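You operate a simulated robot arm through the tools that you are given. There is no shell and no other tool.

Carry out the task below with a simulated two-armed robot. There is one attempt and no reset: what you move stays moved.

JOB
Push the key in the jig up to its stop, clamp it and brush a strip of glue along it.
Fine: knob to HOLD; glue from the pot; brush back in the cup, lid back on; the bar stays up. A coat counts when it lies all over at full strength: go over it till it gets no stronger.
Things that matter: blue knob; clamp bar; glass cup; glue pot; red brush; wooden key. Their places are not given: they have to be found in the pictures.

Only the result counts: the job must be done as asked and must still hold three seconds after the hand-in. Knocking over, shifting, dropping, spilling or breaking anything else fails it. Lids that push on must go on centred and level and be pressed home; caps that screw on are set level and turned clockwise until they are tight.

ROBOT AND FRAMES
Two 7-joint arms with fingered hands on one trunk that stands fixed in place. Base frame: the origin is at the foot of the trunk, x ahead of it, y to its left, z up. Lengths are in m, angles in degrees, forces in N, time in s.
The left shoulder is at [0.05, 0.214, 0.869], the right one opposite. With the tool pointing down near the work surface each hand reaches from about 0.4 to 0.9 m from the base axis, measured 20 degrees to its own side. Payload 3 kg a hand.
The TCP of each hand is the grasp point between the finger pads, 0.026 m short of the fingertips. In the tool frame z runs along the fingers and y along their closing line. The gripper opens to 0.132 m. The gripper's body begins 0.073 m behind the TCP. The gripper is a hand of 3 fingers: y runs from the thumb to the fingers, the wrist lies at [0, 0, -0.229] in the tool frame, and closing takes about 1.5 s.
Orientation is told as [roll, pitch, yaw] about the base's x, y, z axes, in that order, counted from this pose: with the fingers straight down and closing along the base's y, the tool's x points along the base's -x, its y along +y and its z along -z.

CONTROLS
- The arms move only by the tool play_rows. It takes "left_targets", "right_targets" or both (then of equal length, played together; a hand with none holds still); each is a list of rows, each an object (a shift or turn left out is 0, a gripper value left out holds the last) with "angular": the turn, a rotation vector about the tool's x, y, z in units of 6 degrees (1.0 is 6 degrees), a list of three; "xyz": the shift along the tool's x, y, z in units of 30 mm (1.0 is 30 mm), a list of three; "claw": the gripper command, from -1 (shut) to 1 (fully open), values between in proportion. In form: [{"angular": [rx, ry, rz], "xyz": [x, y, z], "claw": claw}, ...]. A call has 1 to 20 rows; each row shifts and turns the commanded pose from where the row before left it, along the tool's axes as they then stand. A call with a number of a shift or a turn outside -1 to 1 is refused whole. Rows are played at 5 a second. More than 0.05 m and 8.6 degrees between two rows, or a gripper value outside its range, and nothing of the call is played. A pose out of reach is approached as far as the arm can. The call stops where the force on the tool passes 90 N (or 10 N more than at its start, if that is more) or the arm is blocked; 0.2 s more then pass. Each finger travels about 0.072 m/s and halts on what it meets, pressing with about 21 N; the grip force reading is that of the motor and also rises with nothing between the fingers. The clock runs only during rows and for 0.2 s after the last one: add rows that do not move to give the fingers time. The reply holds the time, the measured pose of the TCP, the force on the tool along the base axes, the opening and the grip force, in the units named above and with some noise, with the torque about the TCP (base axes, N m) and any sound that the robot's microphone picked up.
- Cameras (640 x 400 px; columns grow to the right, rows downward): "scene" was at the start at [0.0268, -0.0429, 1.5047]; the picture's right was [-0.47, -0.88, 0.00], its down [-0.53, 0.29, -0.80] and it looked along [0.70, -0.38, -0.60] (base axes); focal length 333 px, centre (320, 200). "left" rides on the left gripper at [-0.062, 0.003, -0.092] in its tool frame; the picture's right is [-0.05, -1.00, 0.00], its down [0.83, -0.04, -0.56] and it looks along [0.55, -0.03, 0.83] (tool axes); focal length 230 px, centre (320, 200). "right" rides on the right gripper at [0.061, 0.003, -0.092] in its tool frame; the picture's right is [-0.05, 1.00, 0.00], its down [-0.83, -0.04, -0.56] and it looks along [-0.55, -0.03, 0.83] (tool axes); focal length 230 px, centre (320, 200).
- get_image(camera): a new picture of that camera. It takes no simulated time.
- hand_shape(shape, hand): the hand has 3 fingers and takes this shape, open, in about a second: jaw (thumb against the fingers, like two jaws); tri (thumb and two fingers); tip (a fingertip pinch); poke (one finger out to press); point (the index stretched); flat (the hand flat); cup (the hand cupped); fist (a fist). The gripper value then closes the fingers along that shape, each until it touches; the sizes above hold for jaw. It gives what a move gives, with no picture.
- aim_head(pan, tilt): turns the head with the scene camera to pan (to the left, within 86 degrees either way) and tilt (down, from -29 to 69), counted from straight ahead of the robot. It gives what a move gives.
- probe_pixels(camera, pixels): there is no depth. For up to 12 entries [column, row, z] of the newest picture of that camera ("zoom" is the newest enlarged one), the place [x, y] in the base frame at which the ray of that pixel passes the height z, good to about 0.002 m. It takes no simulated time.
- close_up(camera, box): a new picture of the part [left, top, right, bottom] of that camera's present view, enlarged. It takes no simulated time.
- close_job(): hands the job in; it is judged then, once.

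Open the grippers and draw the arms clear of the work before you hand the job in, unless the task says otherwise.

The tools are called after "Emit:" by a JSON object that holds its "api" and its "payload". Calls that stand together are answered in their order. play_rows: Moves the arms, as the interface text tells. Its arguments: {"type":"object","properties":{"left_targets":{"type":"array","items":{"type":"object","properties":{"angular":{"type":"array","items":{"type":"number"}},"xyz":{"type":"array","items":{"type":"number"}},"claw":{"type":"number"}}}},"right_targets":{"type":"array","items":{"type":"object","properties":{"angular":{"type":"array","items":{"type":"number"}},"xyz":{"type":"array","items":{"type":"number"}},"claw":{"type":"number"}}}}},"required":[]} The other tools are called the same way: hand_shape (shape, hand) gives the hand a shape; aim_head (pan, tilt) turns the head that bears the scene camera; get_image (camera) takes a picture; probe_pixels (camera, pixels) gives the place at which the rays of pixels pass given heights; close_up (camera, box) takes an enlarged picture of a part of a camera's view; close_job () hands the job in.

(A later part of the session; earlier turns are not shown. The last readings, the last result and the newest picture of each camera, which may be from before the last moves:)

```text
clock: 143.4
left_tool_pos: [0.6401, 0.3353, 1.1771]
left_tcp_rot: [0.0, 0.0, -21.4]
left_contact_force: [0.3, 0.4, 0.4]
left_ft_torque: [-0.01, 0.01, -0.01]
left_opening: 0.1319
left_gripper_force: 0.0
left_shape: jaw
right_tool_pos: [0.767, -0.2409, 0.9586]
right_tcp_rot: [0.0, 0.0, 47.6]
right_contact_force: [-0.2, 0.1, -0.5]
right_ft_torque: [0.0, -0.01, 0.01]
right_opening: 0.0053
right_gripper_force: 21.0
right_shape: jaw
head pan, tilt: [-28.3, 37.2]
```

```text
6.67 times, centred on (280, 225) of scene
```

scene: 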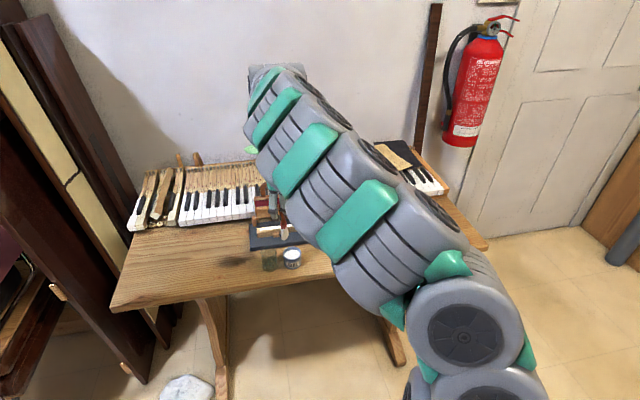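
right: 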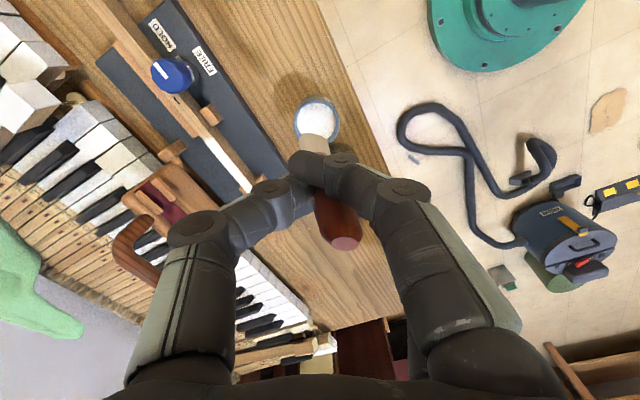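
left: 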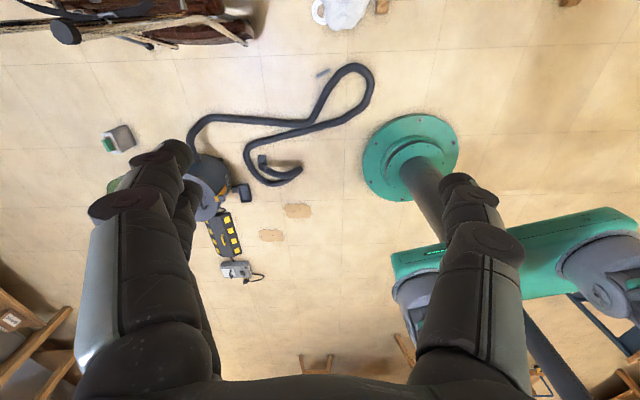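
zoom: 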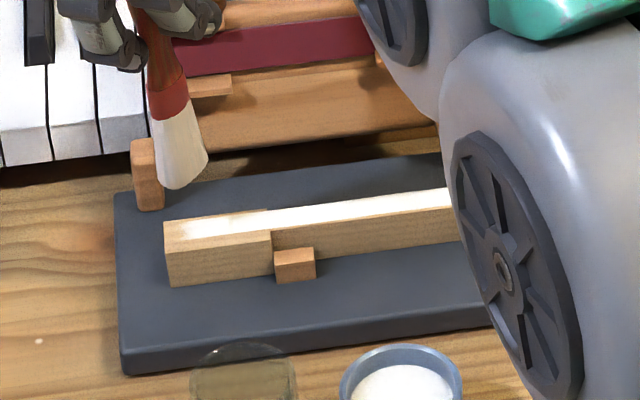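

Tip is over the head end. Lower to contact and stroke forward along the key in the new yaw frame.

Emit:
{"api": "play_rows", "payload": {"right_targets": [{"xyz": [0, 0, 0.5]}, {"xyz": [0, 0, 0.5]}, {"xyz": [0, 0, 0.18]}, {"xyz": [0.1, -0.048, 0.04]}, {"xyz": [0.225, -0.108, 0.01]}, {"xyz": [0.225, -0.108, 0]}, {"xyz": [0.225, -0.108, 0]}, {"xyz": [0.225, -0.108, 0]}]}}

Emit:
{"api": "close_up", "payload": {"camera": "scene", "box": [245, 200, 315, 245]}}

Emit:
{"api": "close_up", "payload": {"camera": "right", "box": [220, 10, 420, 190]}}

```text
clock: 145.2
left_tool_pos: [0.6405, 0.3362, 1.1779]
left_tcp_rot: [0.0, -0.1, -21.3]
left_contact_force: [0.4, -0.9, 0.1]
left_ft_torque: [-0.03, 0.01, 0.0]
left_opening: 0.1322
left_gripper_force: 0.0
left_shape: jaw
right_tool_pos: [0.7565, -0.2738, 0.9205]
right_tcp_rot: [0.0, -0.1, 47.6]
right_contact_force: [1.3, 1.6, 3.5]
right_ft_torque: [0.22, -0.05, 0.0]
right_opening: 0.0054
right_gripper_force: 21.0
right_shape: jaw
head pan, tilt: [-28.3, 37.2]
```

```text
8.89 times, centred on (280, 222) of scene
```

zoom: 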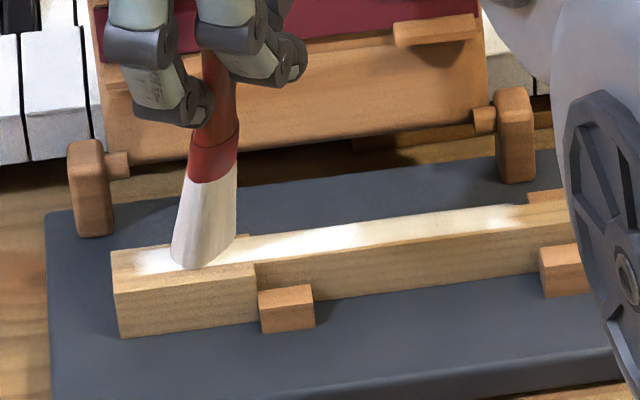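

```text
2.22 times, centred on (320, 100) of right
```

zoom: 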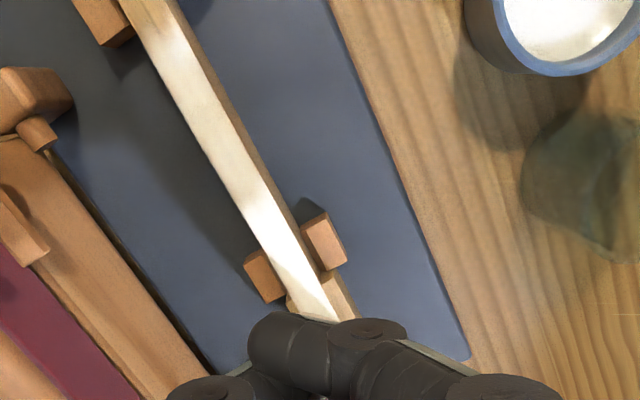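

Contact force 3.5 N, brush on the strip. Continue forward along the key.

Emit:
{"api": "play_rows", "payload": {"right_targets": [{"xyz": [0.225, -0.108, 0]}, {"xyz": [0.225, -0.108, 0]}, {"xyz": [0.225, -0.108, 0]}, {"xyz": [0.225, -0.108, 0]}, {"xyz": [0.225, -0.108, 0]}, {"xyz": [0.225, -0.108, 0]}, {"xyz": [0.225, -0.108, 0]}, {"xyz": [0.225, -0.108, 0]}]}}

Emit:
{"api": "close_up", "payload": {"camera": "scene", "box": [250, 200, 320, 245]}}

Emit:
{"api": "close_up", "payload": {"camera": "right", "box": [220, 10, 420, 190]}}

```text
clock: 147.0
left_tool_pos: [0.6399, 0.3343, 1.1787]
left_tcp_rot: [0.1, 0.0, -21.4]
left_contact_force: [-0.4, 0.3, 0.4]
left_ft_torque: [0.03, 0.01, -0.01]
left_opening: 0.132
left_gripper_force: 0.1
left_shape: jaw
right_tool_pos: [0.7378, -0.3304, 0.9208]
right_tcp_rot: [0.0, 0.0, 47.6]
right_contact_force: [-0.5, 1.2, 4.9]
right_ft_torque: [0.2, -0.02, -0.01]
right_opening: 0.0056
right_gripper_force: 21.3
right_shape: jaw
head pan, tilt: [-28.3, 37.2]
```

```text
8.89 times, centred on (285, 222) of scene
```

zoom: 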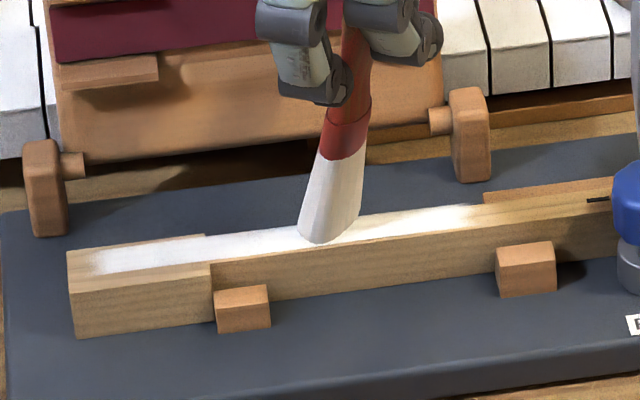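

```text
2.22 times, centred on (320, 100) of right
```

zoom: 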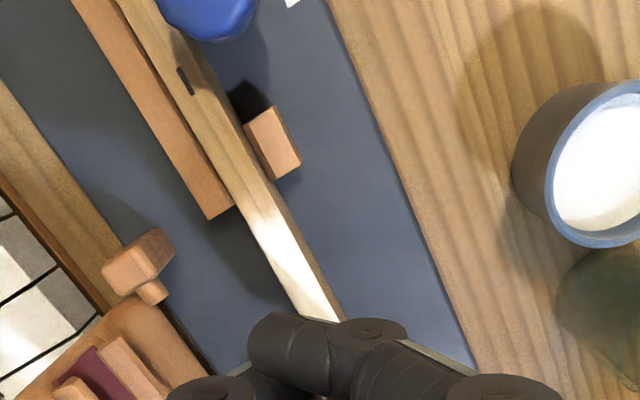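

Continue forward past the strip's right end.

Emit:
{"api": "play_rows", "payload": {"right_targets": [{"xyz": [0.225, -0.108, 0]}, {"xyz": [0.225, -0.108, 0]}, {"xyz": [0.225, -0.108, 0]}, {"xyz": [0.225, -0.108, 0]}, {"xyz": [0.225, -0.108, 0]}, {"xyz": [0.225, -0.108, 0]}, {"xyz": [0.225, -0.108, 0]}, {"xyz": [0.225, -0.108, 0]}]}}

Emit:
{"api": "close_up", "payload": {"camera": "scene", "box": [260, 200, 330, 245]}}

Emit:
{"api": "close_up", "payload": {"camera": "right", "box": [220, 10, 420, 190]}}

```text
clock: 148.8
left_tool_pos: [0.6404, 0.3355, 1.1772]
left_tcp_rot: [0.0, 0.0, -21.5]
left_contact_force: [-0.3, -0.6, 0.0]
left_ft_torque: [0.02, 0.02, 0.03]
left_opening: 0.1318
left_gripper_force: 0.0
left_shape: jaw
right_tool_pos: [0.7195, -0.3881, 0.9222]
right_tcp_rot: [-0.1, 0.0, 47.6]
right_contact_force: [0.0, 0.7, 1.7]
right_ft_torque: [0.05, -0.02, 0.01]
right_opening: 0.0057
right_gripper_force: 21.0
right_shape: jaw
head pan, tilt: [-28.3, 37.2]
```

```text
8.89 times, centred on (295, 222) of scene
```

zoom: 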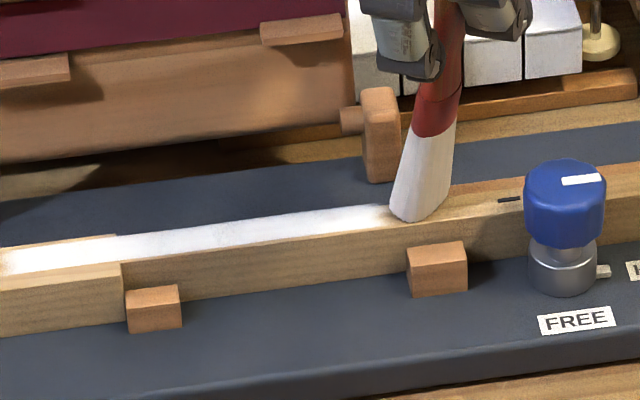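

```text
2.22 times, centred on (320, 100) of right
```

zoom: 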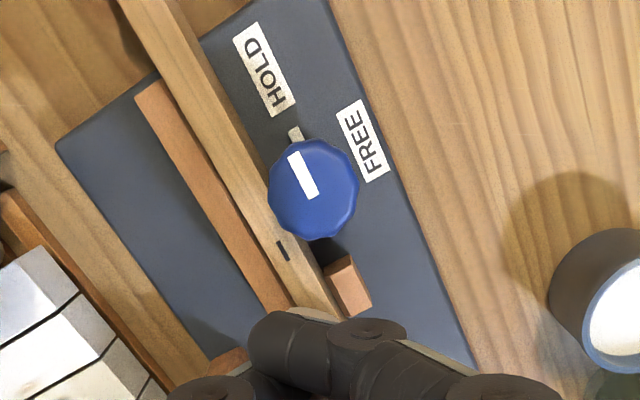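

Move 8 mm further, then lift and inspect.

Emit:
{"api": "play_rows", "payload": {"right_targets": [{"xyz": [0.225, -0.108, 0.02]}, {"xyz": [0, 0, -0.6]}, {"xyz": [0, 0, -0.6]}, {"xyz": [0.5, 0.5, -0.3]}, {"xyz": [0.5, 0.5, 0]}, {}]}}

Emit:
{"api": "close_up", "payload": {"camera": "scene", "box": [255, 218, 285, 240]}}

Emit:
{"api": "close_up", "payload": {"camera": "scene", "box": [280, 212, 310, 234]}}

```text
clock: 150.2
left_tool_pos: [0.6392, 0.3353, 1.1776]
left_tcp_rot: [0.1, -0.1, -21.3]
left_contact_force: [0.4, -0.3, 0.0]
left_ft_torque: [-0.01, -0.01, 0.0]
left_opening: 0.1321
left_gripper_force: 0.0
left_shape: jaw
right_tool_pos: [0.676, -0.3969, 0.9657]
right_tcp_rot: [0.0, 0.1, 47.6]
right_contact_force: [-0.6, -0.4, -0.3]
right_ft_torque: [-0.02, -0.01, -0.01]
right_opening: 0.0055
right_gripper_force: 21.6
right_shape: jaw
head pan, tilt: [-28.3, 37.2]
```

```text
16.00 times, centred on (270, 229) of scene
```

zoom: 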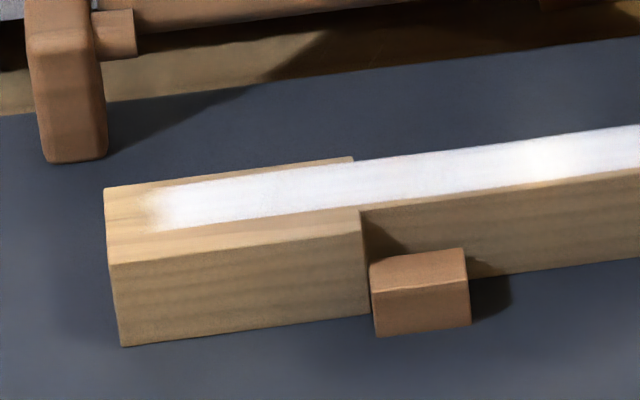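

```text
16.00 times, centred on (295, 223) of scene
```

zoom: 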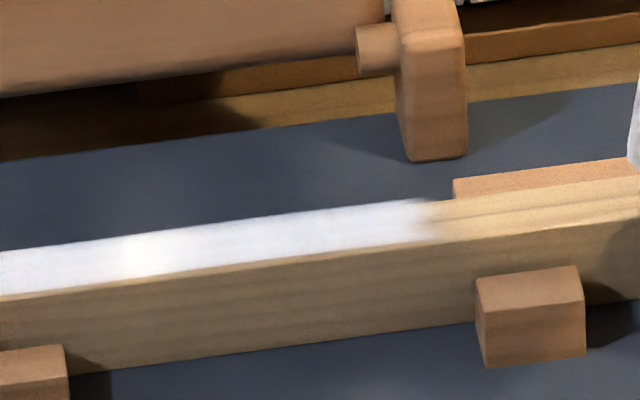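

The look is unchanged from the previous pass, indicating saturation. For certainty I do one more forward pass; return to the head start.

Emit:
{"api": "play_rows", "payload": {"right_targets": [{"xyz": [0, 0, -0.4]}, {"xyz": [-0.837, 0.184, 0]}, {"xyz": [-0.837, 0.184, 0]}, {"xyz": [-0.837, 0.184, 0]}, {"xyz": [-0.837, 0.184, 0]}, {"xyz": [-0.837, 0.184, 0]}, {"xyz": [-0.837, 0.184, 0]}, {"xyz": [-0.837, 0.184, 0]}, {"xyz": [0, 0, 0.7]}, {}]}}

Emit:
{"api": "close_up", "payload": {"camera": "right", "box": [220, 10, 420, 190]}}

Emit:
{"api": "close_up", "payload": {"camera": "scene", "box": [240, 195, 320, 255]}}

```text
clock: 152.4
left_tool_pos: [0.6395, 0.3352, 1.1796]
left_tcp_rot: [0.0, 0.0, -21.4]
left_contact_force: [0.1, -0.5, 0.0]
left_ft_torque: [-0.03, 0.03, 0.0]
left_opening: 0.1321
left_gripper_force: 0.1
left_shape: jaw
right_tool_pos: [0.7654, -0.2411, 0.9577]
right_tcp_rot: [-0.1, 0.0, 47.6]
right_contact_force: [0.0, -0.2, 0.0]
right_ft_torque: [-0.03, -0.04, -0.02]
right_opening: 0.0052
right_gripper_force: 20.9
right_shape: jaw
head pan, tilt: [-28.3, 37.2]
```

```text
2.22 times, centred on (320, 100) of right
```

zoom: 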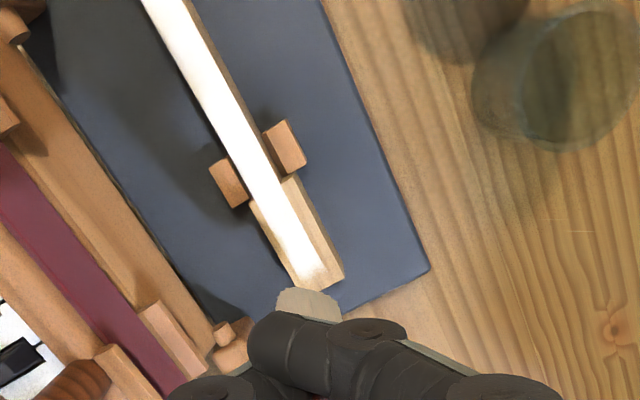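

```text
6.67 times, centred on (280, 225) of scene
```

zoom: 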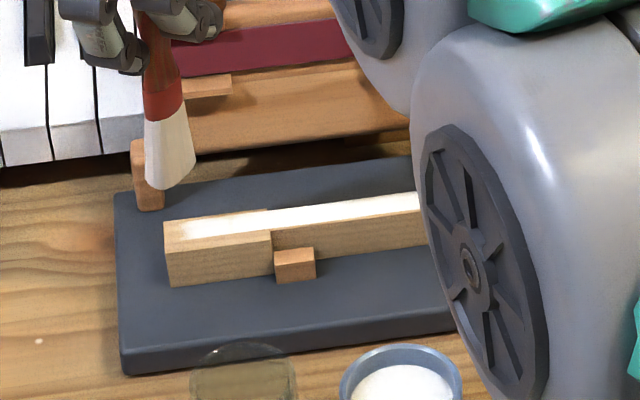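

Lean shifted the tip ~10 mm toward +y, so I shift forward 12 mm, lower and stroke.

Emit:
{"api": "play_rows", "payload": {"right_targets": [{"xyz": [0.36, -0.173, 0]}, {"xyz": [0, 0, 0.5]}, {"xyz": [0, 0, 0.5]}, {"xyz": [0, 0, 0.18]}, {"xyz": [0.1, -0.048, 0.05]}, {"xyz": [0.225, -0.108, 0.01]}, {"xyz": [0.225, -0.108, 0]}, {"xyz": [0.225, -0.108, 0]}, {"xyz": [0.225, -0.108, 0]}, {"xyz": [0.225, -0.108, 0]}, {"xyz": [0.225, -0.108, 0]}]}}

Emit:
{"api": "close_up", "payload": {"camera": "scene", "box": [245, 200, 315, 245]}}

```text
clock: 154.8
left_tool_pos: [0.6402, 0.3347, 1.1781]
left_tcp_rot: [0.0, -0.1, -21.4]
left_contact_force: [0.7, 0.5, 0.5]
left_ft_torque: [-0.01, 0.0, -0.05]
left_opening: 0.1321
left_gripper_force: 0.0
left_shape: jaw
right_tool_pos: [0.7489, -0.2988, 0.9194]
right_tcp_rot: [0.1, 0.0, 47.7]
right_contact_force: [0.6, 0.7, 3.4]
right_ft_torque: [0.12, -0.04, 0.05]
right_opening: 0.0063
right_gripper_force: 20.9
right_shape: jaw
head pan, tilt: [-28.3, 37.2]
```

```text
8.89 times, centred on (280, 222) of scene
```

zoom: 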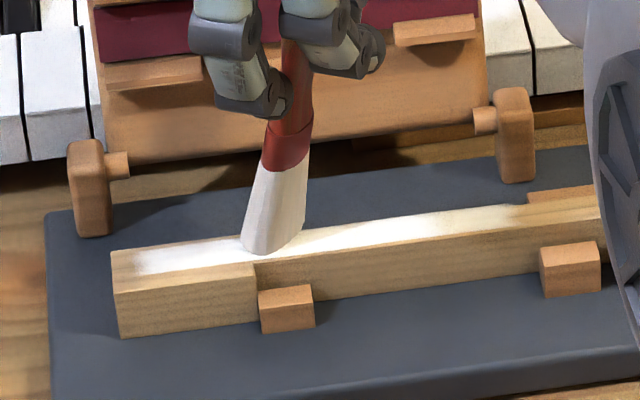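

Continue the final forward pass to the right end.

Emit:
{"api": "play_rows", "payload": {"right_targets": [{"xyz": [0.225, -0.108, 0]}, {"xyz": [0.225, -0.108, 0]}, {"xyz": [0.225, -0.108, 0]}, {"xyz": [0.225, -0.108, 0]}, {"xyz": [0.225, -0.108, 0]}, {"xyz": [0.225, -0.108, 0]}, {"xyz": [0.225, -0.108, 0]}, {"xyz": [0.225, -0.108, 0]}, {"xyz": [0.225, -0.108, 0]}, {"xyz": [0.225, -0.108, 0]}, {"xyz": [0.225, -0.108, 0]}, {"xyz": [0.225, -0.108, 0.01]}, {"xyz": [0.2, -0.096, 0.01]}]}}

Emit:
{"api": "close_up", "payload": {"camera": "scene", "box": [260, 200, 330, 245]}}

```text
clock: 157.6
left_tool_pos: [0.6397, 0.3351, 1.1789]
left_tcp_rot: [0.0, 0.0, -21.4]
left_contact_force: [0.2, -0.4, -0.3]
left_ft_torque: [0.01, -0.04, 0.0]
left_opening: 0.1318
left_gripper_force: 0.0
left_shape: jaw
right_tool_pos: [0.7215, -0.3917, 0.9196]
right_tcp_rot: [0.0, 0.0, 47.6]
right_contact_force: [-0.5, 1.4, 4.6]
right_ft_torque: [0.17, -0.01, -0.02]
right_opening: 0.006
right_gripper_force: 21.6
right_shape: jaw
head pan, tilt: [-28.3, 37.2]
```

```text
8.89 times, centred on (295, 222) of scene
```

zoom: 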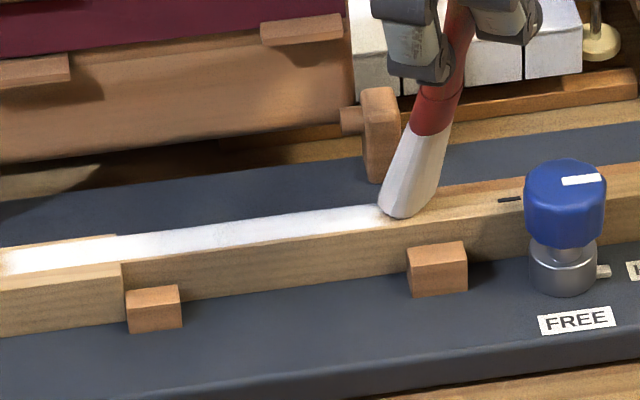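

Push 15 mm further over the right end, then lift.

Emit:
{"api": "play_rows", "payload": {"right_targets": [{"xyz": [0.225, -0.108, 0.01]}, {"xyz": [0.225, -0.108, 0]}, {"xyz": [0, 0, -0.6]}, {"xyz": [0, 0, -0.6]}, {"xyz": [0, 0, -0.6]}, {}]}}

Emit:
{"api": "close_up", "payload": {"camera": "scene", "box": [250, 200, 330, 245]}}

Emit:
{"api": "get_image", "payload": {"camera": "right"}}

```text
clock: 159.0
left_tool_pos: [0.6393, 0.3353, 1.1793]
left_tcp_rot: [0.0, 0.0, -21.5]
left_contact_force: [-0.6, 0.5, 0.6]
left_ft_torque: [-0.02, -0.02, 0.03]
left_opening: 0.1322
left_gripper_force: 0.0
left_shape: jaw
right_tool_pos: [0.7158, -0.4053, 0.9733]
right_tcp_rot: [0.0, -0.1, 47.6]
right_contact_force: [-0.4, -0.4, 0.0]
right_ft_torque: [-0.02, 0.01, -0.01]
right_opening: 0.0055
right_gripper_force: 21.3
right_shape: jaw
head pan, tilt: [-28.3, 37.2]
```

```text
8.00 times, centred on (290, 222) of scene
```

zoom: 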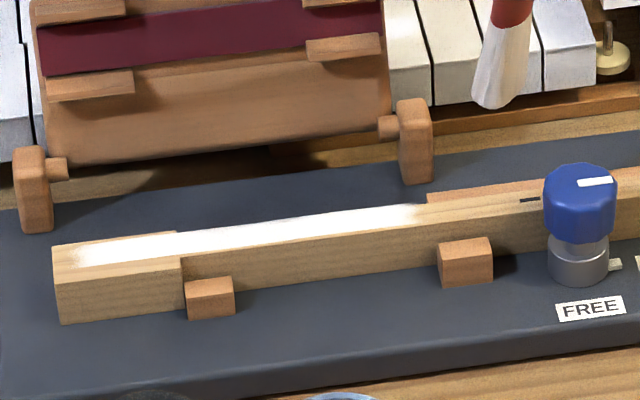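

```text
taken
```

right: 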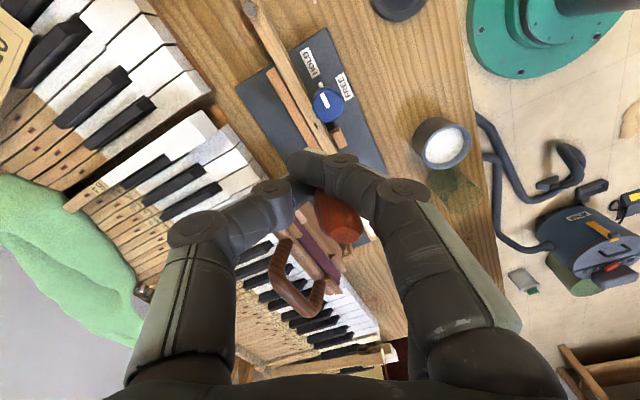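

The strip is uniformly white. Now the brush must go back; I measure its lean via the tip's scene pixel (311.9,210).

Emit:
{"api": "probe_pixels", "payload": {"camera": "scene", "pixels": [[311.4, 210.3, 0.865], [311.4, 210.3, 0.875], [311.4, 210.3, 0.885]]}}

Emit:
{"api": "close_up", "payload": {"camera": "scene", "box": [280, 170, 350, 225]}}

Emit:
{"api": "close_up", "payload": {"camera": "right", "box": [240, 80, 400, 260]}}

```text
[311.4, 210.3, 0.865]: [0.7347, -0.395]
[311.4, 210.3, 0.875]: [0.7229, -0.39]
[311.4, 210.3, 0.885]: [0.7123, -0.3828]
```

```text
7.27 times, centred on (315, 198) of scene
```

zoom: 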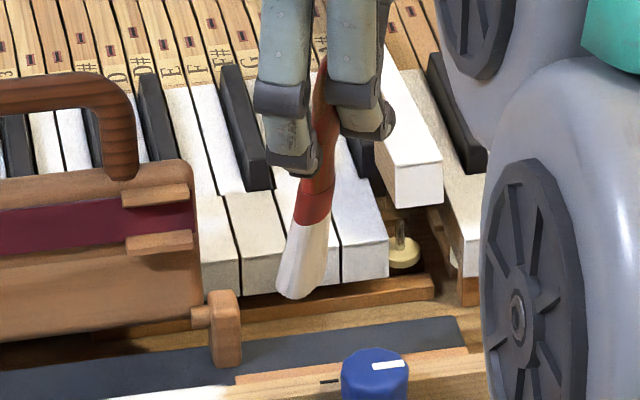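

```text
2.22 times, centred on (320, 170) of right
```

zoom: 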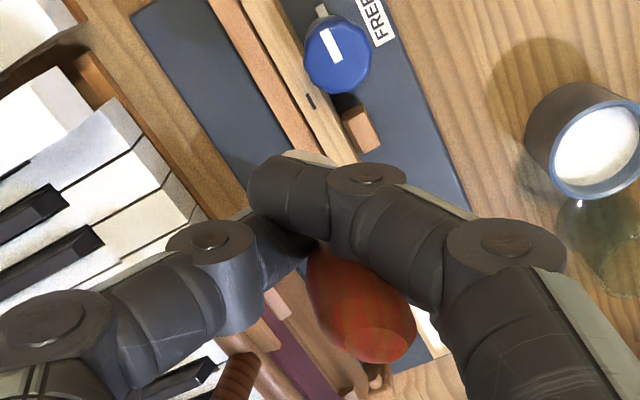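

Lean is about 11° (tip toward −x_t). I carry the brush to above the cup, then tilt the hand 11° about tool y so the brush hangs vertical.

Emit:
{"api": "play_rows", "payload": {"right_targets": [{"xyz": [0, 0, -0.2]}, {"xyz": [-0.46, 0.79, 0]}, {"xyz": [-0.46, 0.79, 0]}, {"xyz": [-0.46, 0.79, 0]}, {"xyz": [-0.46, 0.79, 0]}, {"xyz": [-0.46, 0.79, 0]}, {"xyz": [-0.46, 0.79, 0]}, {"xyz": [-0.46, 0.79, 0]}, {"angular": [0, 0.9, 0]}, {"angular": [0, 0.9, 0]}, {}]}}

Emit:
{"api": "get_image", "payload": {"camera": "right"}}

Emit:
{"api": "close_up", "payload": {"camera": "scene", "box": [230, 190, 310, 275]}}

```text
clock: 161.4
left_tool_pos: [0.64, 0.3353, 1.1785]
left_tcp_rot: [0.1, 0.0, -21.4]
left_contact_force: [-0.9, -0.6, 0.1]
left_ft_torque: [0.0, -0.03, -0.01]
left_opening: 0.1318
left_gripper_force: 0.1
left_shape: jaw
right_tool_pos: [0.6579, -0.2221, 0.979]
right_tcp_rot: [0.0, 10.7, 47.5]
right_contact_force: [-0.3, -0.9, -1.2]
right_ft_torque: [0.03, 0.0, 0.01]
right_opening: 0.0055
right_gripper_force: 21.2
right_shape: jaw
head pan, tilt: [-28.3, 37.2]
```

```text
taken
```

right: 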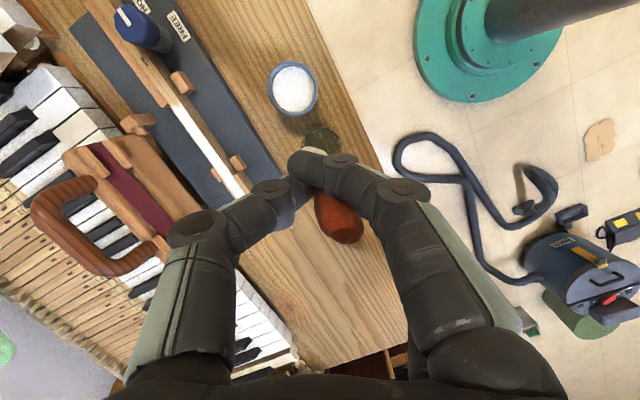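

```text
4.71 times, centred on (270, 232) of scene
```

zoom: 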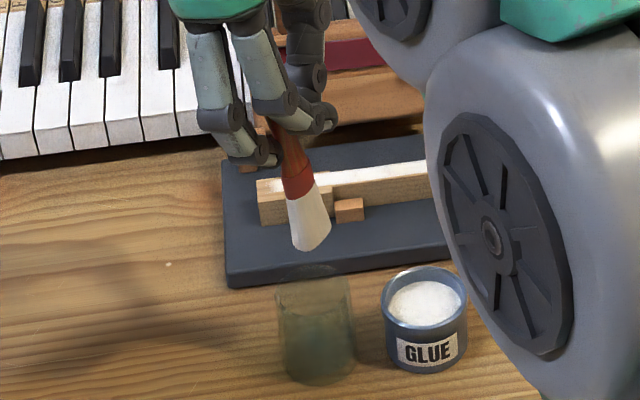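

Brush now hangs nearly vertical. I check tip position against the cup rim.

Emit:
{"api": "close_up", "payload": {"camera": "right", "box": [260, 90, 380, 190]}}

Emit:
{"api": "probe_pixels", "payload": {"camera": "scene", "pixels": [[268.3, 242, 0.865], [268.3, 242, 0.872], [268.3, 242, 0.88], [269, 249.5, 0.838]]}}

```text
4.00 times, centred on (320, 140) of right
```

zoom: 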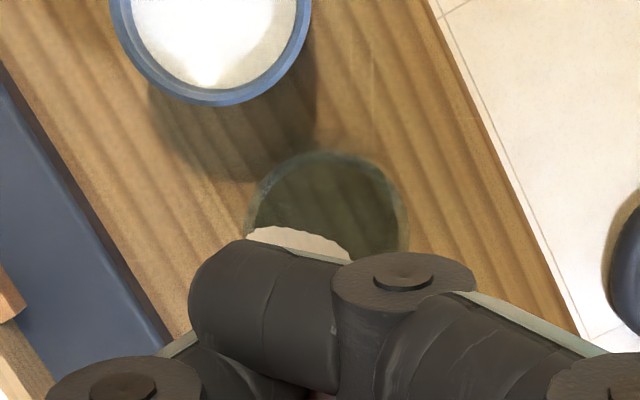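

```text
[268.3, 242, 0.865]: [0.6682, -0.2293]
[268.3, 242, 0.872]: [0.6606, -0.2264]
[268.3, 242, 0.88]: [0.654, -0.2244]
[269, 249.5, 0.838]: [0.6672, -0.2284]
```

Probe tip and cup rim in this right zoom.

Emit:
{"api": "probe_pixels", "payload": {"camera": "right", "pixels": [[314.5, 148, 0.872], [322, 141.3, 0.838], [303, 141, 0.838], [341.5, 143, 0.838], [321.5, 130, 0.79]]}}

```text
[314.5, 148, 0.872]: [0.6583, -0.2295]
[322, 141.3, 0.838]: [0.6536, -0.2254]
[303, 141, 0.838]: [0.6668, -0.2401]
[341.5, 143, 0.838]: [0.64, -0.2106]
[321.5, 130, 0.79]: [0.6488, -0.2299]
```

I adjust ~5 mm toward the cup centre and descend 45 mm vertically (tip just inside the rim), then check.

Emit:
{"api": "play_rows", "payload": {"right_targets": [{"xyz": [-0.055, 0.19, 0]}, {"xyz": [-0.093, 0, 0.4915]}, {"xyz": [-0.093, 0, 0.4915]}, {"xyz": [-0.093, 0, 0.4915]}, {}]}}

Emit:
{"api": "close_up", "payload": {"camera": "right", "box": [260, 70, 380, 170]}}

Emit:
{"api": "close_up", "payload": {"camera": "scene", "box": [230, 200, 310, 275]}}

```text
clock: 162.6
left_tool_pos: [0.64, 0.3363, 1.1787]
left_tcp_rot: [0.0, -0.1, -21.3]
left_contact_force: [0.2, -0.3, -0.1]
left_ft_torque: [0.0, 0.01, 0.03]
left_opening: 0.132
left_gripper_force: 0.1
left_shape: jaw
right_tool_pos: [0.6549, -0.2188, 0.9345]
right_tcp_rot: [0.0, 10.8, 47.6]
right_contact_force: [-0.4, 0.2, 0.7]
right_ft_torque: [-0.01, 0.03, -0.01]
right_opening: 0.0055
right_gripper_force: 21.4
right_shape: jaw
head pan, tilt: [-28.3, 37.2]
```

```text
4.00 times, centred on (320, 120) of right
```

zoom: 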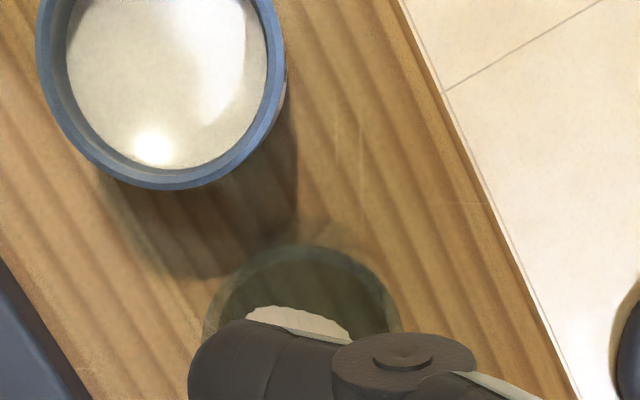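

```text
5.33 times, centred on (270, 238) of scene
```

zoom: 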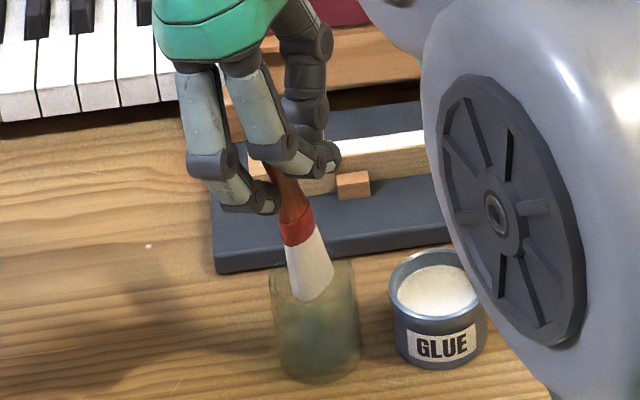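

The tip has entered the cup cleanly. Lower another 28 mm, watching the force.

Emit:
{"api": "play_rows", "payload": {"right_targets": [{"xyz": [-0.058, 0, 0.307]}, {"xyz": [-0.058, 0, 0.307]}, {"xyz": [-0.058, 0, 0.307]}, {}]}}

Emit:
{"api": "close_up", "payload": {"camera": "scene", "box": [230, 200, 310, 275]}}

Emit:
{"api": "close_up", "payload": {"camera": "right", "box": [260, 70, 380, 170]}}

```text
clock: 163.6
left_tool_pos: [0.6391, 0.3349, 1.1782]
left_tcp_rot: [0.1, -0.1, -21.4]
left_contact_force: [0.5, -0.8, -0.2]
left_ft_torque: [0.02, -0.01, 0.02]
left_opening: 0.1317
left_gripper_force: 0.0
left_shape: jaw
right_tool_pos: [0.656, -0.218, 0.9058]
right_tcp_rot: [-0.1, 10.8, 47.5]
right_contact_force: [0.7, 0.2, 0.0]
right_ft_torque: [-0.03, 0.02, -0.01]
right_opening: 0.0054
right_gripper_force: 21.4
right_shape: jaw
head pan, tilt: [-28.3, 37.2]
```

```text
5.33 times, centred on (270, 238) of scene
```

zoom: 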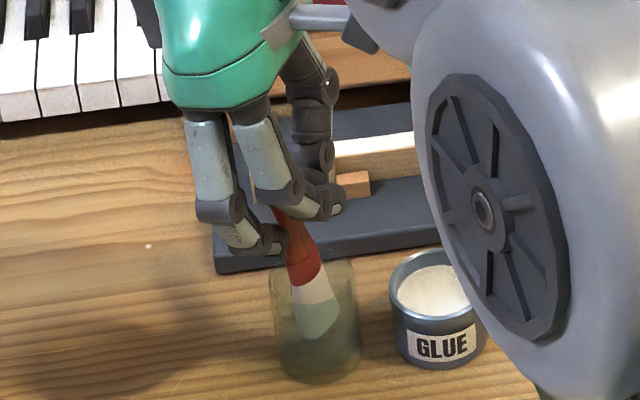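

```text
4.00 times, centred on (320, 120) of right
```

zoom: 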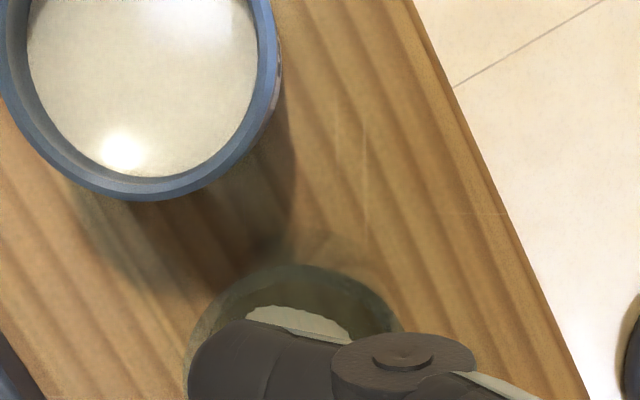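

Brush is well in the cup. Lower in small steps to the cup floor.

Emit:
{"api": "play_rows", "payload": {"right_targets": [{"xyz": [-0.025, 0, 0.13]}, {"xyz": [-0.02, 0, 0.1]}, {"xyz": [-0.02, 0, 0.1]}, {}]}}

Emit:
{"api": "close_up", "payload": {"camera": "scene", "box": [230, 200, 310, 275]}}

```text
clock: 164.6
left_tool_pos: [0.6398, 0.3354, 1.1783]
left_tcp_rot: [0.0, -0.1, -21.4]
left_contact_force: [-0.7, 0.1, 0.3]
left_ft_torque: [0.01, 0.02, 0.01]
left_opening: 0.1319
left_gripper_force: 0.0
left_shape: jaw
right_tool_pos: [0.6547, -0.2186, 0.8949]
right_tcp_rot: [0.0, 10.9, 47.6]
right_contact_force: [0.2, -0.6, -0.4]
right_ft_torque: [0.0, 0.03, 0.01]
right_opening: 0.0055
right_gripper_force: 20.8
right_shape: jaw
head pan, tilt: [-28.3, 37.2]
```

```text
5.33 times, centred on (270, 238) of scene
```

zoom: 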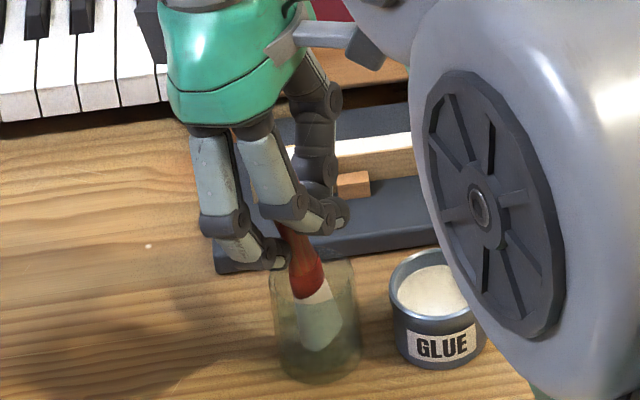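

No floor contact yet; continue 6 mm.

Emit:
{"api": "play_rows", "payload": {"right_targets": [{"xyz": [-0.02, 0, 0.1]}, {"xyz": [-0.02, 0, 0.1]}, {}]}}

```text
clock: 165.4
left_tool_pos: [0.64, 0.3347, 1.1788]
left_tcp_rot: [0.0, 0.1, -21.4]
left_contact_force: [-0.2, 0.1, -0.7]
left_ft_torque: [-0.03, 0.0, 0.0]
left_opening: 0.1319
left_gripper_force: 0.1
left_shape: jaw
right_tool_pos: [0.654, -0.2181, 0.8907]
right_tcp_rot: [0.0, 10.8, 47.6]
right_contact_force: [0.6, 0.7, 10.4]
right_ft_torque: [0.07, 0.02, -0.01]
right_opening: 0.0059
right_gripper_force: 20.9
right_shape: jaw
head pan, tilt: [-28.3, 37.2]
```

Floor contact at TCP z≈0.891. The brush now leans ~8° the other way, so I raise 3 mm and rotate the hand back 6° with a small compensating shift.

Emit:
{"api": "play_rows", "payload": {"right_targets": [{"xyz": [0.02, 0, -0.1]}, {"angular": [0, -0.5, 0], "xyz": [0.06, 0, 0]}, {"angular": [0, -0.5, 0], "xyz": [0.06, 0, 0]}, {}]}}

Emit:
{"api": "close_up", "payload": {"camera": "scene", "box": [230, 200, 310, 275]}}

Emit:
{"api": "close_up", "payload": {"camera": "right", "box": [240, 70, 400, 250]}}

```text
clock: 166.4
left_tool_pos: [0.6398, 0.3357, 1.1787]
left_tcp_rot: [0.0, 0.0, -21.4]
left_contact_force: [-0.3, 0.1, -0.6]
left_ft_torque: [0.0, -0.04, 0.0]
left_opening: 0.1318
left_gripper_force: 0.1
left_shape: jaw
right_tool_pos: [0.6514, -0.2189, 0.8931]
right_tcp_rot: [0.1, 4.9, 47.7]
right_contact_force: [0.3, 0.3, -0.2]
right_ft_torque: [-0.03, 0.0, -0.03]
right_opening: 0.0053
right_gripper_force: 21.3
right_shape: jaw
head pan, tilt: [-28.3, 37.2]
```

```text
5.33 times, centred on (270, 238) of scene
```

zoom: 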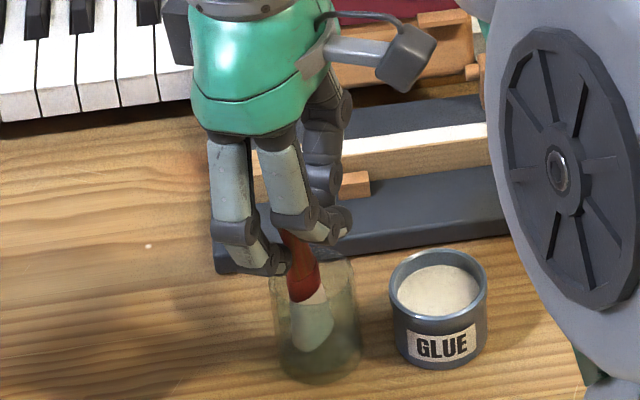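

```text
2.22 times, centred on (320, 160) of right
```

zoom: 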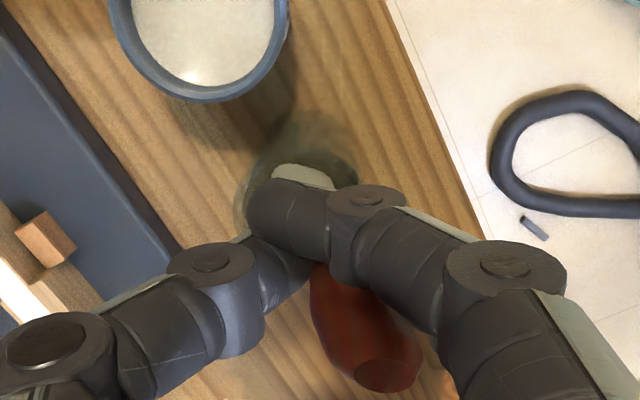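

Brush is almost upright. Lower to the floor and release gently.

Emit:
{"api": "play_rows", "payload": {"right_targets": [{"xyz": [-0.01, 0, 0.08]}, {}, {"claw": -0.8}, {"claw": -0.6}, {"claw": -0.4}, {"claw": -0.2}, {"claw": 0.1}, {}]}}

Emit:
{"api": "close_up", "payload": {"camera": "scene", "box": [230, 200, 310, 275]}}

Emit:
{"api": "close_up", "payload": {"camera": "right", "box": [240, 70, 400, 250]}}

```text
clock: 168.2
left_tool_pos: [0.6397, 0.3351, 1.1781]
left_tcp_rot: [0.0, 0.0, -21.5]
left_contact_force: [0.5, -0.4, 0.2]
left_ft_torque: [0.02, -0.01, -0.03]
left_opening: 0.1319
left_gripper_force: 0.1
left_shape: jaw
right_tool_pos: [0.6524, -0.2212, 0.8908]
right_tcp_rot: [0.0, 4.9, 47.6]
right_contact_force: [-0.2, 0.2, 0.5]
right_ft_torque: [-0.01, -0.03, -0.01]
right_opening: 0.0719
right_gripper_force: 0.0
right_shape: jaw
head pan, tilt: [-28.3, 37.2]
```

```text
5.33 times, centred on (270, 238) of scene
```

zoom: 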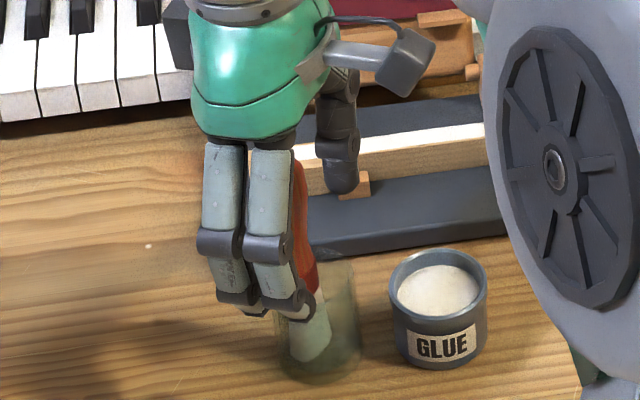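

```text
2.22 times, centred on (320, 160) of right
```

zoom: 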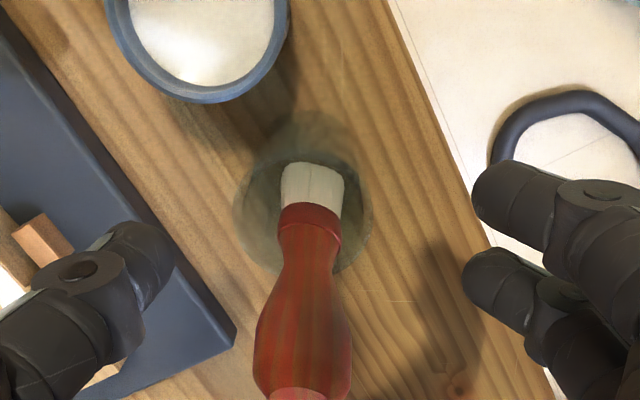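

Brush stands upright in the cup. Rise vertically 135 mm and level the hand.

Emit:
{"api": "play_rows", "payload": {"right_targets": [{"xyz": [0.064, 0, -0.747]}, {"xyz": [0.064, 0, -0.747]}, {"xyz": [0.064, 0, -0.747]}, {"xyz": [0.064, 0, -0.747]}, {"xyz": [0.064, 0, -0.747]}, {"xyz": [0.064, 0, -0.747]}, {"angular": [0, -0.82, 0]}, {}]}}

Emit:
{"api": "get_image", "payload": {"camera": "right"}}

Emit:
{"api": "get_image", "payload": {"camera": "scene"}}

Emit:
{"api": "close_up", "payload": {"camera": "scene", "box": [235, 195, 335, 280]}}

```text
clock: 170.0
left_tool_pos: [0.6386, 0.3345, 1.1798]
left_tcp_rot: [0.0, 0.0, -21.2]
left_contact_force: [0.2, -0.1, -1.1]
left_ft_torque: [0.02, 0.03, 0.01]
left_opening: 0.1319
left_gripper_force: 0.1
left_shape: jaw
right_tool_pos: [0.6517, -0.2202, 1.0262]
right_tcp_rot: [0.2, -0.1, 47.6]
right_contact_force: [-0.3, 0.7, 0.4]
right_ft_torque: [0.0, 0.03, 0.01]
right_opening: 0.0721
right_gripper_force: 0.1
right_shape: jaw
head pan, tilt: [-28.3, 37.2]
```

```text
taken
```

right: 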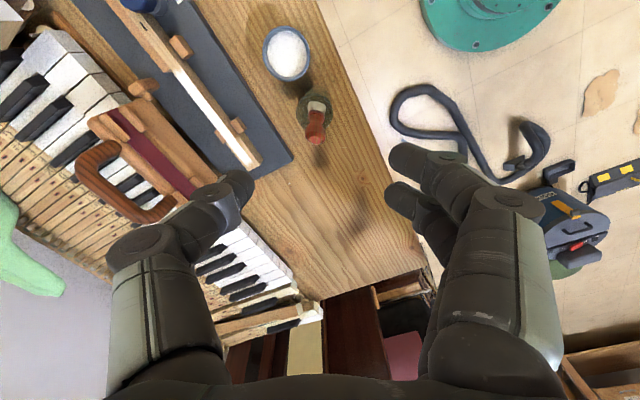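

```text
taken
```

scene: 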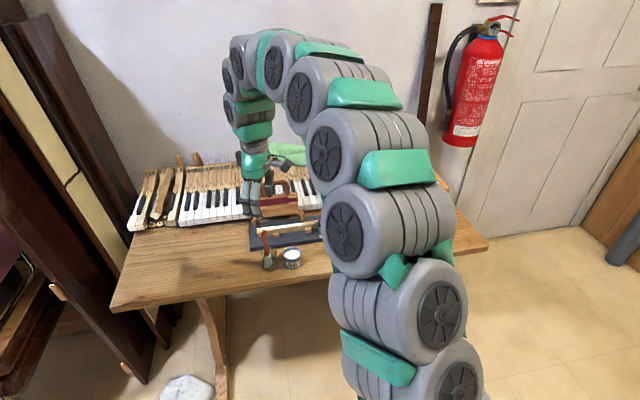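

```text
4.71 times, centred on (285, 238) of scene
```

zoom: 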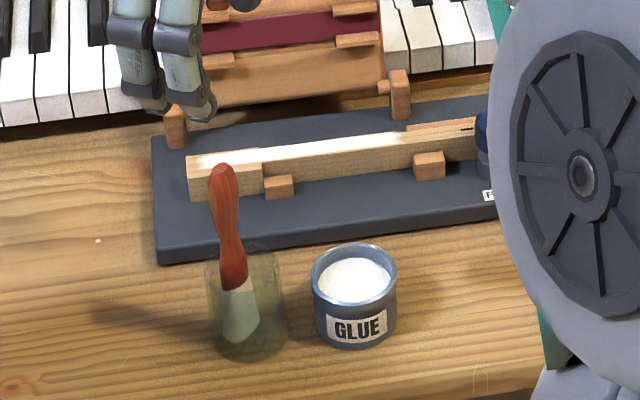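

Brush is back in the cup. Now go back to the lid at (0.591,-0.439).

Emit:
{"api": "play_rows", "payload": {"right_targets": [{"xyz": [0.844, -0.428, 0]}, {"xyz": [0.844, -0.428, 0]}, {"xyz": [0.844, -0.428, 0]}, {"xyz": [0.844, -0.428, 0]}, {"xyz": [0.844, -0.428, 0]}, {"xyz": [0.844, -0.428, 0]}, {"xyz": [0.844, -0.428, 0]}, {"xyz": [0.844, -0.428, 0]}, {}]}}

Emit:
{"api": "get_image", "payload": {"camera": "right"}}

Emit:
{"api": "close_up", "payload": {"camera": "right", "box": [240, 60, 400, 180]}}

```text
clock: 172.0
left_tool_pos: [0.6398, 0.3351, 1.1769]
left_tcp_rot: [-0.1, -0.1, -21.4]
left_contact_force: [1.1, -0.5, 0.7]
left_ft_torque: [0.01, -0.04, 0.0]
left_opening: 0.1322
left_gripper_force: 0.0
left_shape: jaw
right_tool_pos: [0.5919, -0.44, 1.0261]
right_tcp_rot: [0.0, -0.1, 47.6]
right_contact_force: [-0.3, -0.2, 0.5]
right_ft_torque: [0.01, 0.02, 0.0]
right_opening: 0.0718
right_gripper_force: 0.0
right_shape: jaw
head pan, tilt: [-28.3, 37.2]
```

```text
taken
```

right: 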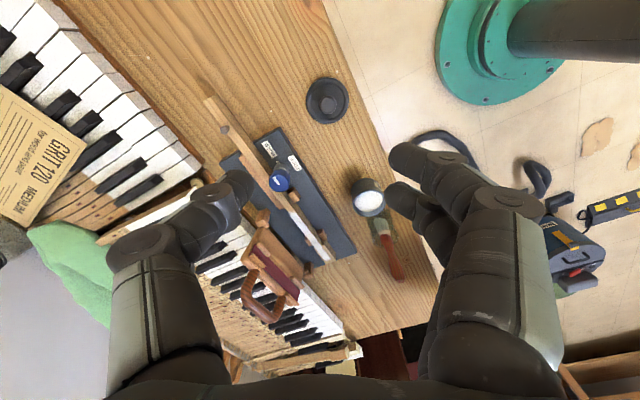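

```text
3.33 times, centred on (320, 120) of right
```

zoom: 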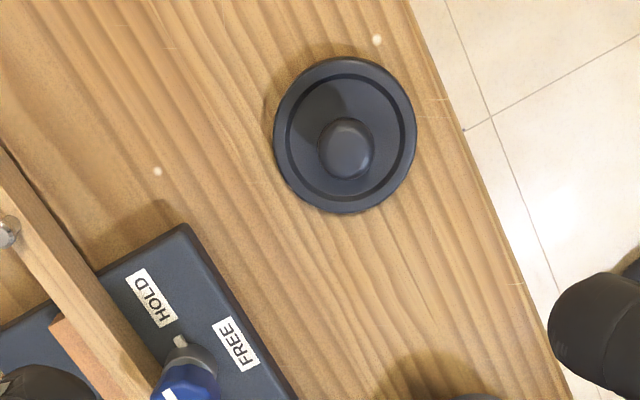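

Probe the lid's ball and rim centres.

Emit:
{"api": "probe_pixels", "payload": {"camera": "zoom", "pixels": [[345, 147, 0.822], [345, 135, 0.8], [274, 135, 0.8], [417, 135, 0.8]]}}

```text
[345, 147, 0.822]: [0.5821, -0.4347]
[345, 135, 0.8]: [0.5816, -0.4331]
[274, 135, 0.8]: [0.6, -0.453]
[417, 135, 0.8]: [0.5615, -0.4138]
```

Offset from the release TCP is ~10 mm; I cross-check with the scene camera.

Emit:
{"api": "close_up", "payload": {"camera": "scene", "box": [290, 200, 390, 290]}}

```text
4.44 times, centred on (340, 245) of scene
```

zoom: 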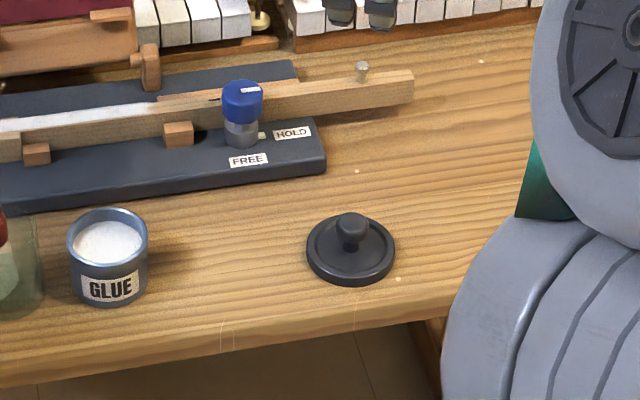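

Emit:
{"api": "probe_pixels", "payload": {"camera": "zoom", "pixels": [[350, 249, 0.8], [351, 228, 0.815], [351, 228, 0.822], [307, 249, 0.8], [394, 249, 0.8], [107, 240, 0.822], [242, 104, 0.84]]}}

```text
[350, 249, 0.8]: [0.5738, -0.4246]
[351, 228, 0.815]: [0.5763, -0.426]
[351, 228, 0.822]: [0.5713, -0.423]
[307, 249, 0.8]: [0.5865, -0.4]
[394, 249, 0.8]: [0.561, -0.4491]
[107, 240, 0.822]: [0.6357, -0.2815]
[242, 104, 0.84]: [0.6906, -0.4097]
```

The lid centre is about (0.582,-0.432). Shift 12 mm and descend partway to check the alignment.

Emit:
{"api": "play_rows", "payload": {"right_targets": [{"xyz": [0.04, 0.41, 0]}, {"xyz": [0, 0, 0.87]}, {"xyz": [0, 0, 0.87]}, {"xyz": [0, 0, 0.87]}, {"xyz": [0, 0, 0.87]}, {"xyz": [0, 0, 0.87]}, {"xyz": [0, 0, 0.87]}, {}]}}

Emit:
{"api": "get_image", "payload": {"camera": "right"}}

Emit:
{"api": "close_up", "payload": {"camera": "right", "box": [220, 80, 420, 230]}}

Emit:
{"api": "close_up", "payload": {"camera": "scene", "box": [310, 210, 390, 280]}}

```text
clock: 173.8
left_tool_pos: [0.64, 0.3347, 1.1791]
left_tcp_rot: [0.0, 0.0, -21.4]
left_contact_force: [0.3, 0.8, -0.2]
left_ft_torque: [-0.01, 0.01, 0.02]
left_opening: 0.1318
left_gripper_force: 0.1
left_shape: jaw
right_tool_pos: [0.5818, -0.4323, 0.8693]
right_tcp_rot: [0.0, -0.1, 47.6]
right_contact_force: [-0.9, -0.4, 0.5]
right_ft_torque: [0.0, 0.01, -0.02]
right_opening: 0.0721
right_gripper_force: 0.0
right_shape: jaw
head pan, tilt: [-28.3, 37.2]
```

```text
taken
```

right: 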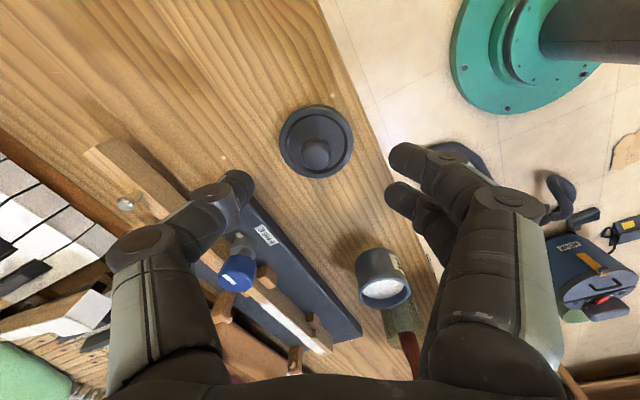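

```text
2.67 times, centred on (320, 155) of right
```

zoom: 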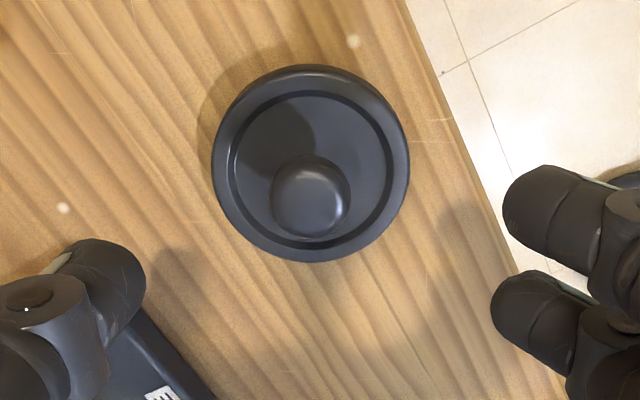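

```text
5.71 times, centred on (350, 245) of scene
```

zoom: 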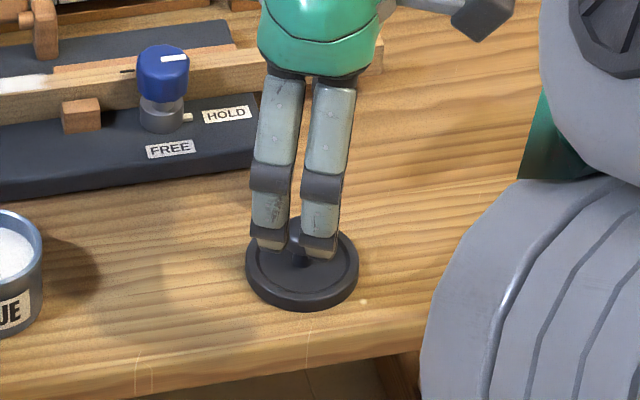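

Ball is centred between the fingers. Descend 46 mm to TCP z≈0.823 and grip the ball.

Emit:
{"api": "play_rows", "payload": {"right_targets": [{"xyz": [0, 0, 0.5]}, {"xyz": [0, 0, 0.5]}, {"xyz": [0, 0, 0.5]}, {}]}}

Emit:
{"api": "play_rows", "payload": {"right_targets": [{"claw": -0.6}, {}, {}, {"claw": -1}, {}, {}, {}]}}

Emit:
{"api": "close_up", "payload": {"camera": "scene", "box": [310, 210, 390, 280]}}

Emit:
{"api": "close_up", "payload": {"camera": "right", "box": [220, 80, 420, 230]}}

```text
clock: 174.8
left_tool_pos: [0.6404, 0.335, 1.1778]
left_tcp_rot: [0.0, 0.0, -21.4]
left_contact_force: [0.3, -0.2, 0.2]
left_ft_torque: [0.01, 0.02, 0.02]
left_opening: 0.1319
left_gripper_force: 0.0
left_shape: jaw
right_tool_pos: [0.5822, -0.4317, 0.823]
right_tcp_rot: [0.0, -0.1, 47.7]
right_contact_force: [-0.6, -0.1, -0.4]
right_ft_torque: [-0.01, 0.03, -0.03]
right_opening: 0.0721
right_gripper_force: 0.1
right_shape: jaw
head pan, tilt: [-28.3, 37.2]
```

```text
clock: 176.4
left_tool_pos: [0.6403, 0.3351, 1.1773]
left_tcp_rot: [0.0, -0.1, -21.4]
left_contact_force: [0.3, 0.0, 0.8]
left_ft_torque: [-0.01, 0.0, 0.03]
left_opening: 0.1319
left_gripper_force: 0.1
left_shape: jaw
right_tool_pos: [0.5819, -0.4312, 0.8242]
right_tcp_rot: [0.0, -0.1, 47.6]
right_contact_force: [0.8, -1.0, 1.0]
right_ft_torque: [0.0, 0.02, -0.02]
right_opening: 0.0107
right_gripper_force: 20.7
right_shape: jaw
head pan, tilt: [-28.3, 37.2]
```

```text
5.71 times, centred on (350, 245) of scene
```

zoom: 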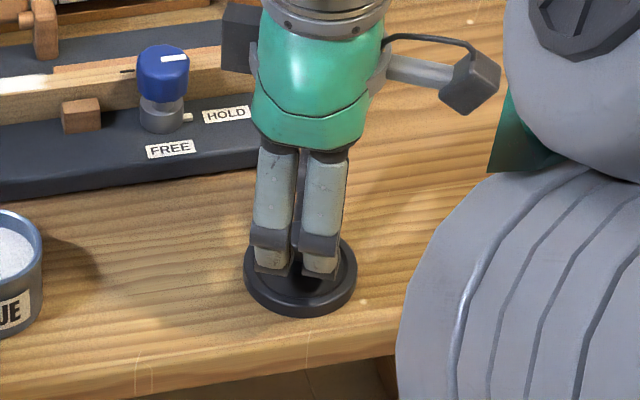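

```text
2.67 times, centred on (320, 155) of right
```

zoom: 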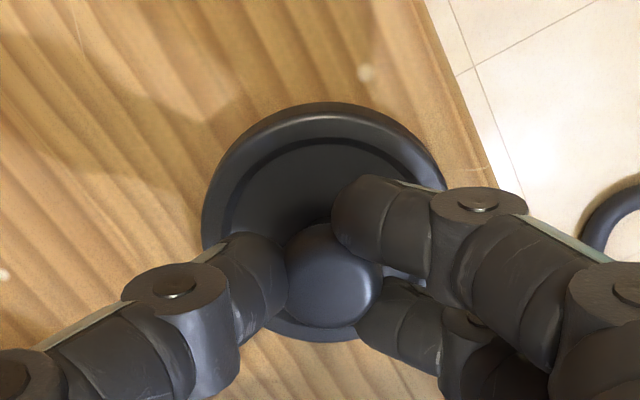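

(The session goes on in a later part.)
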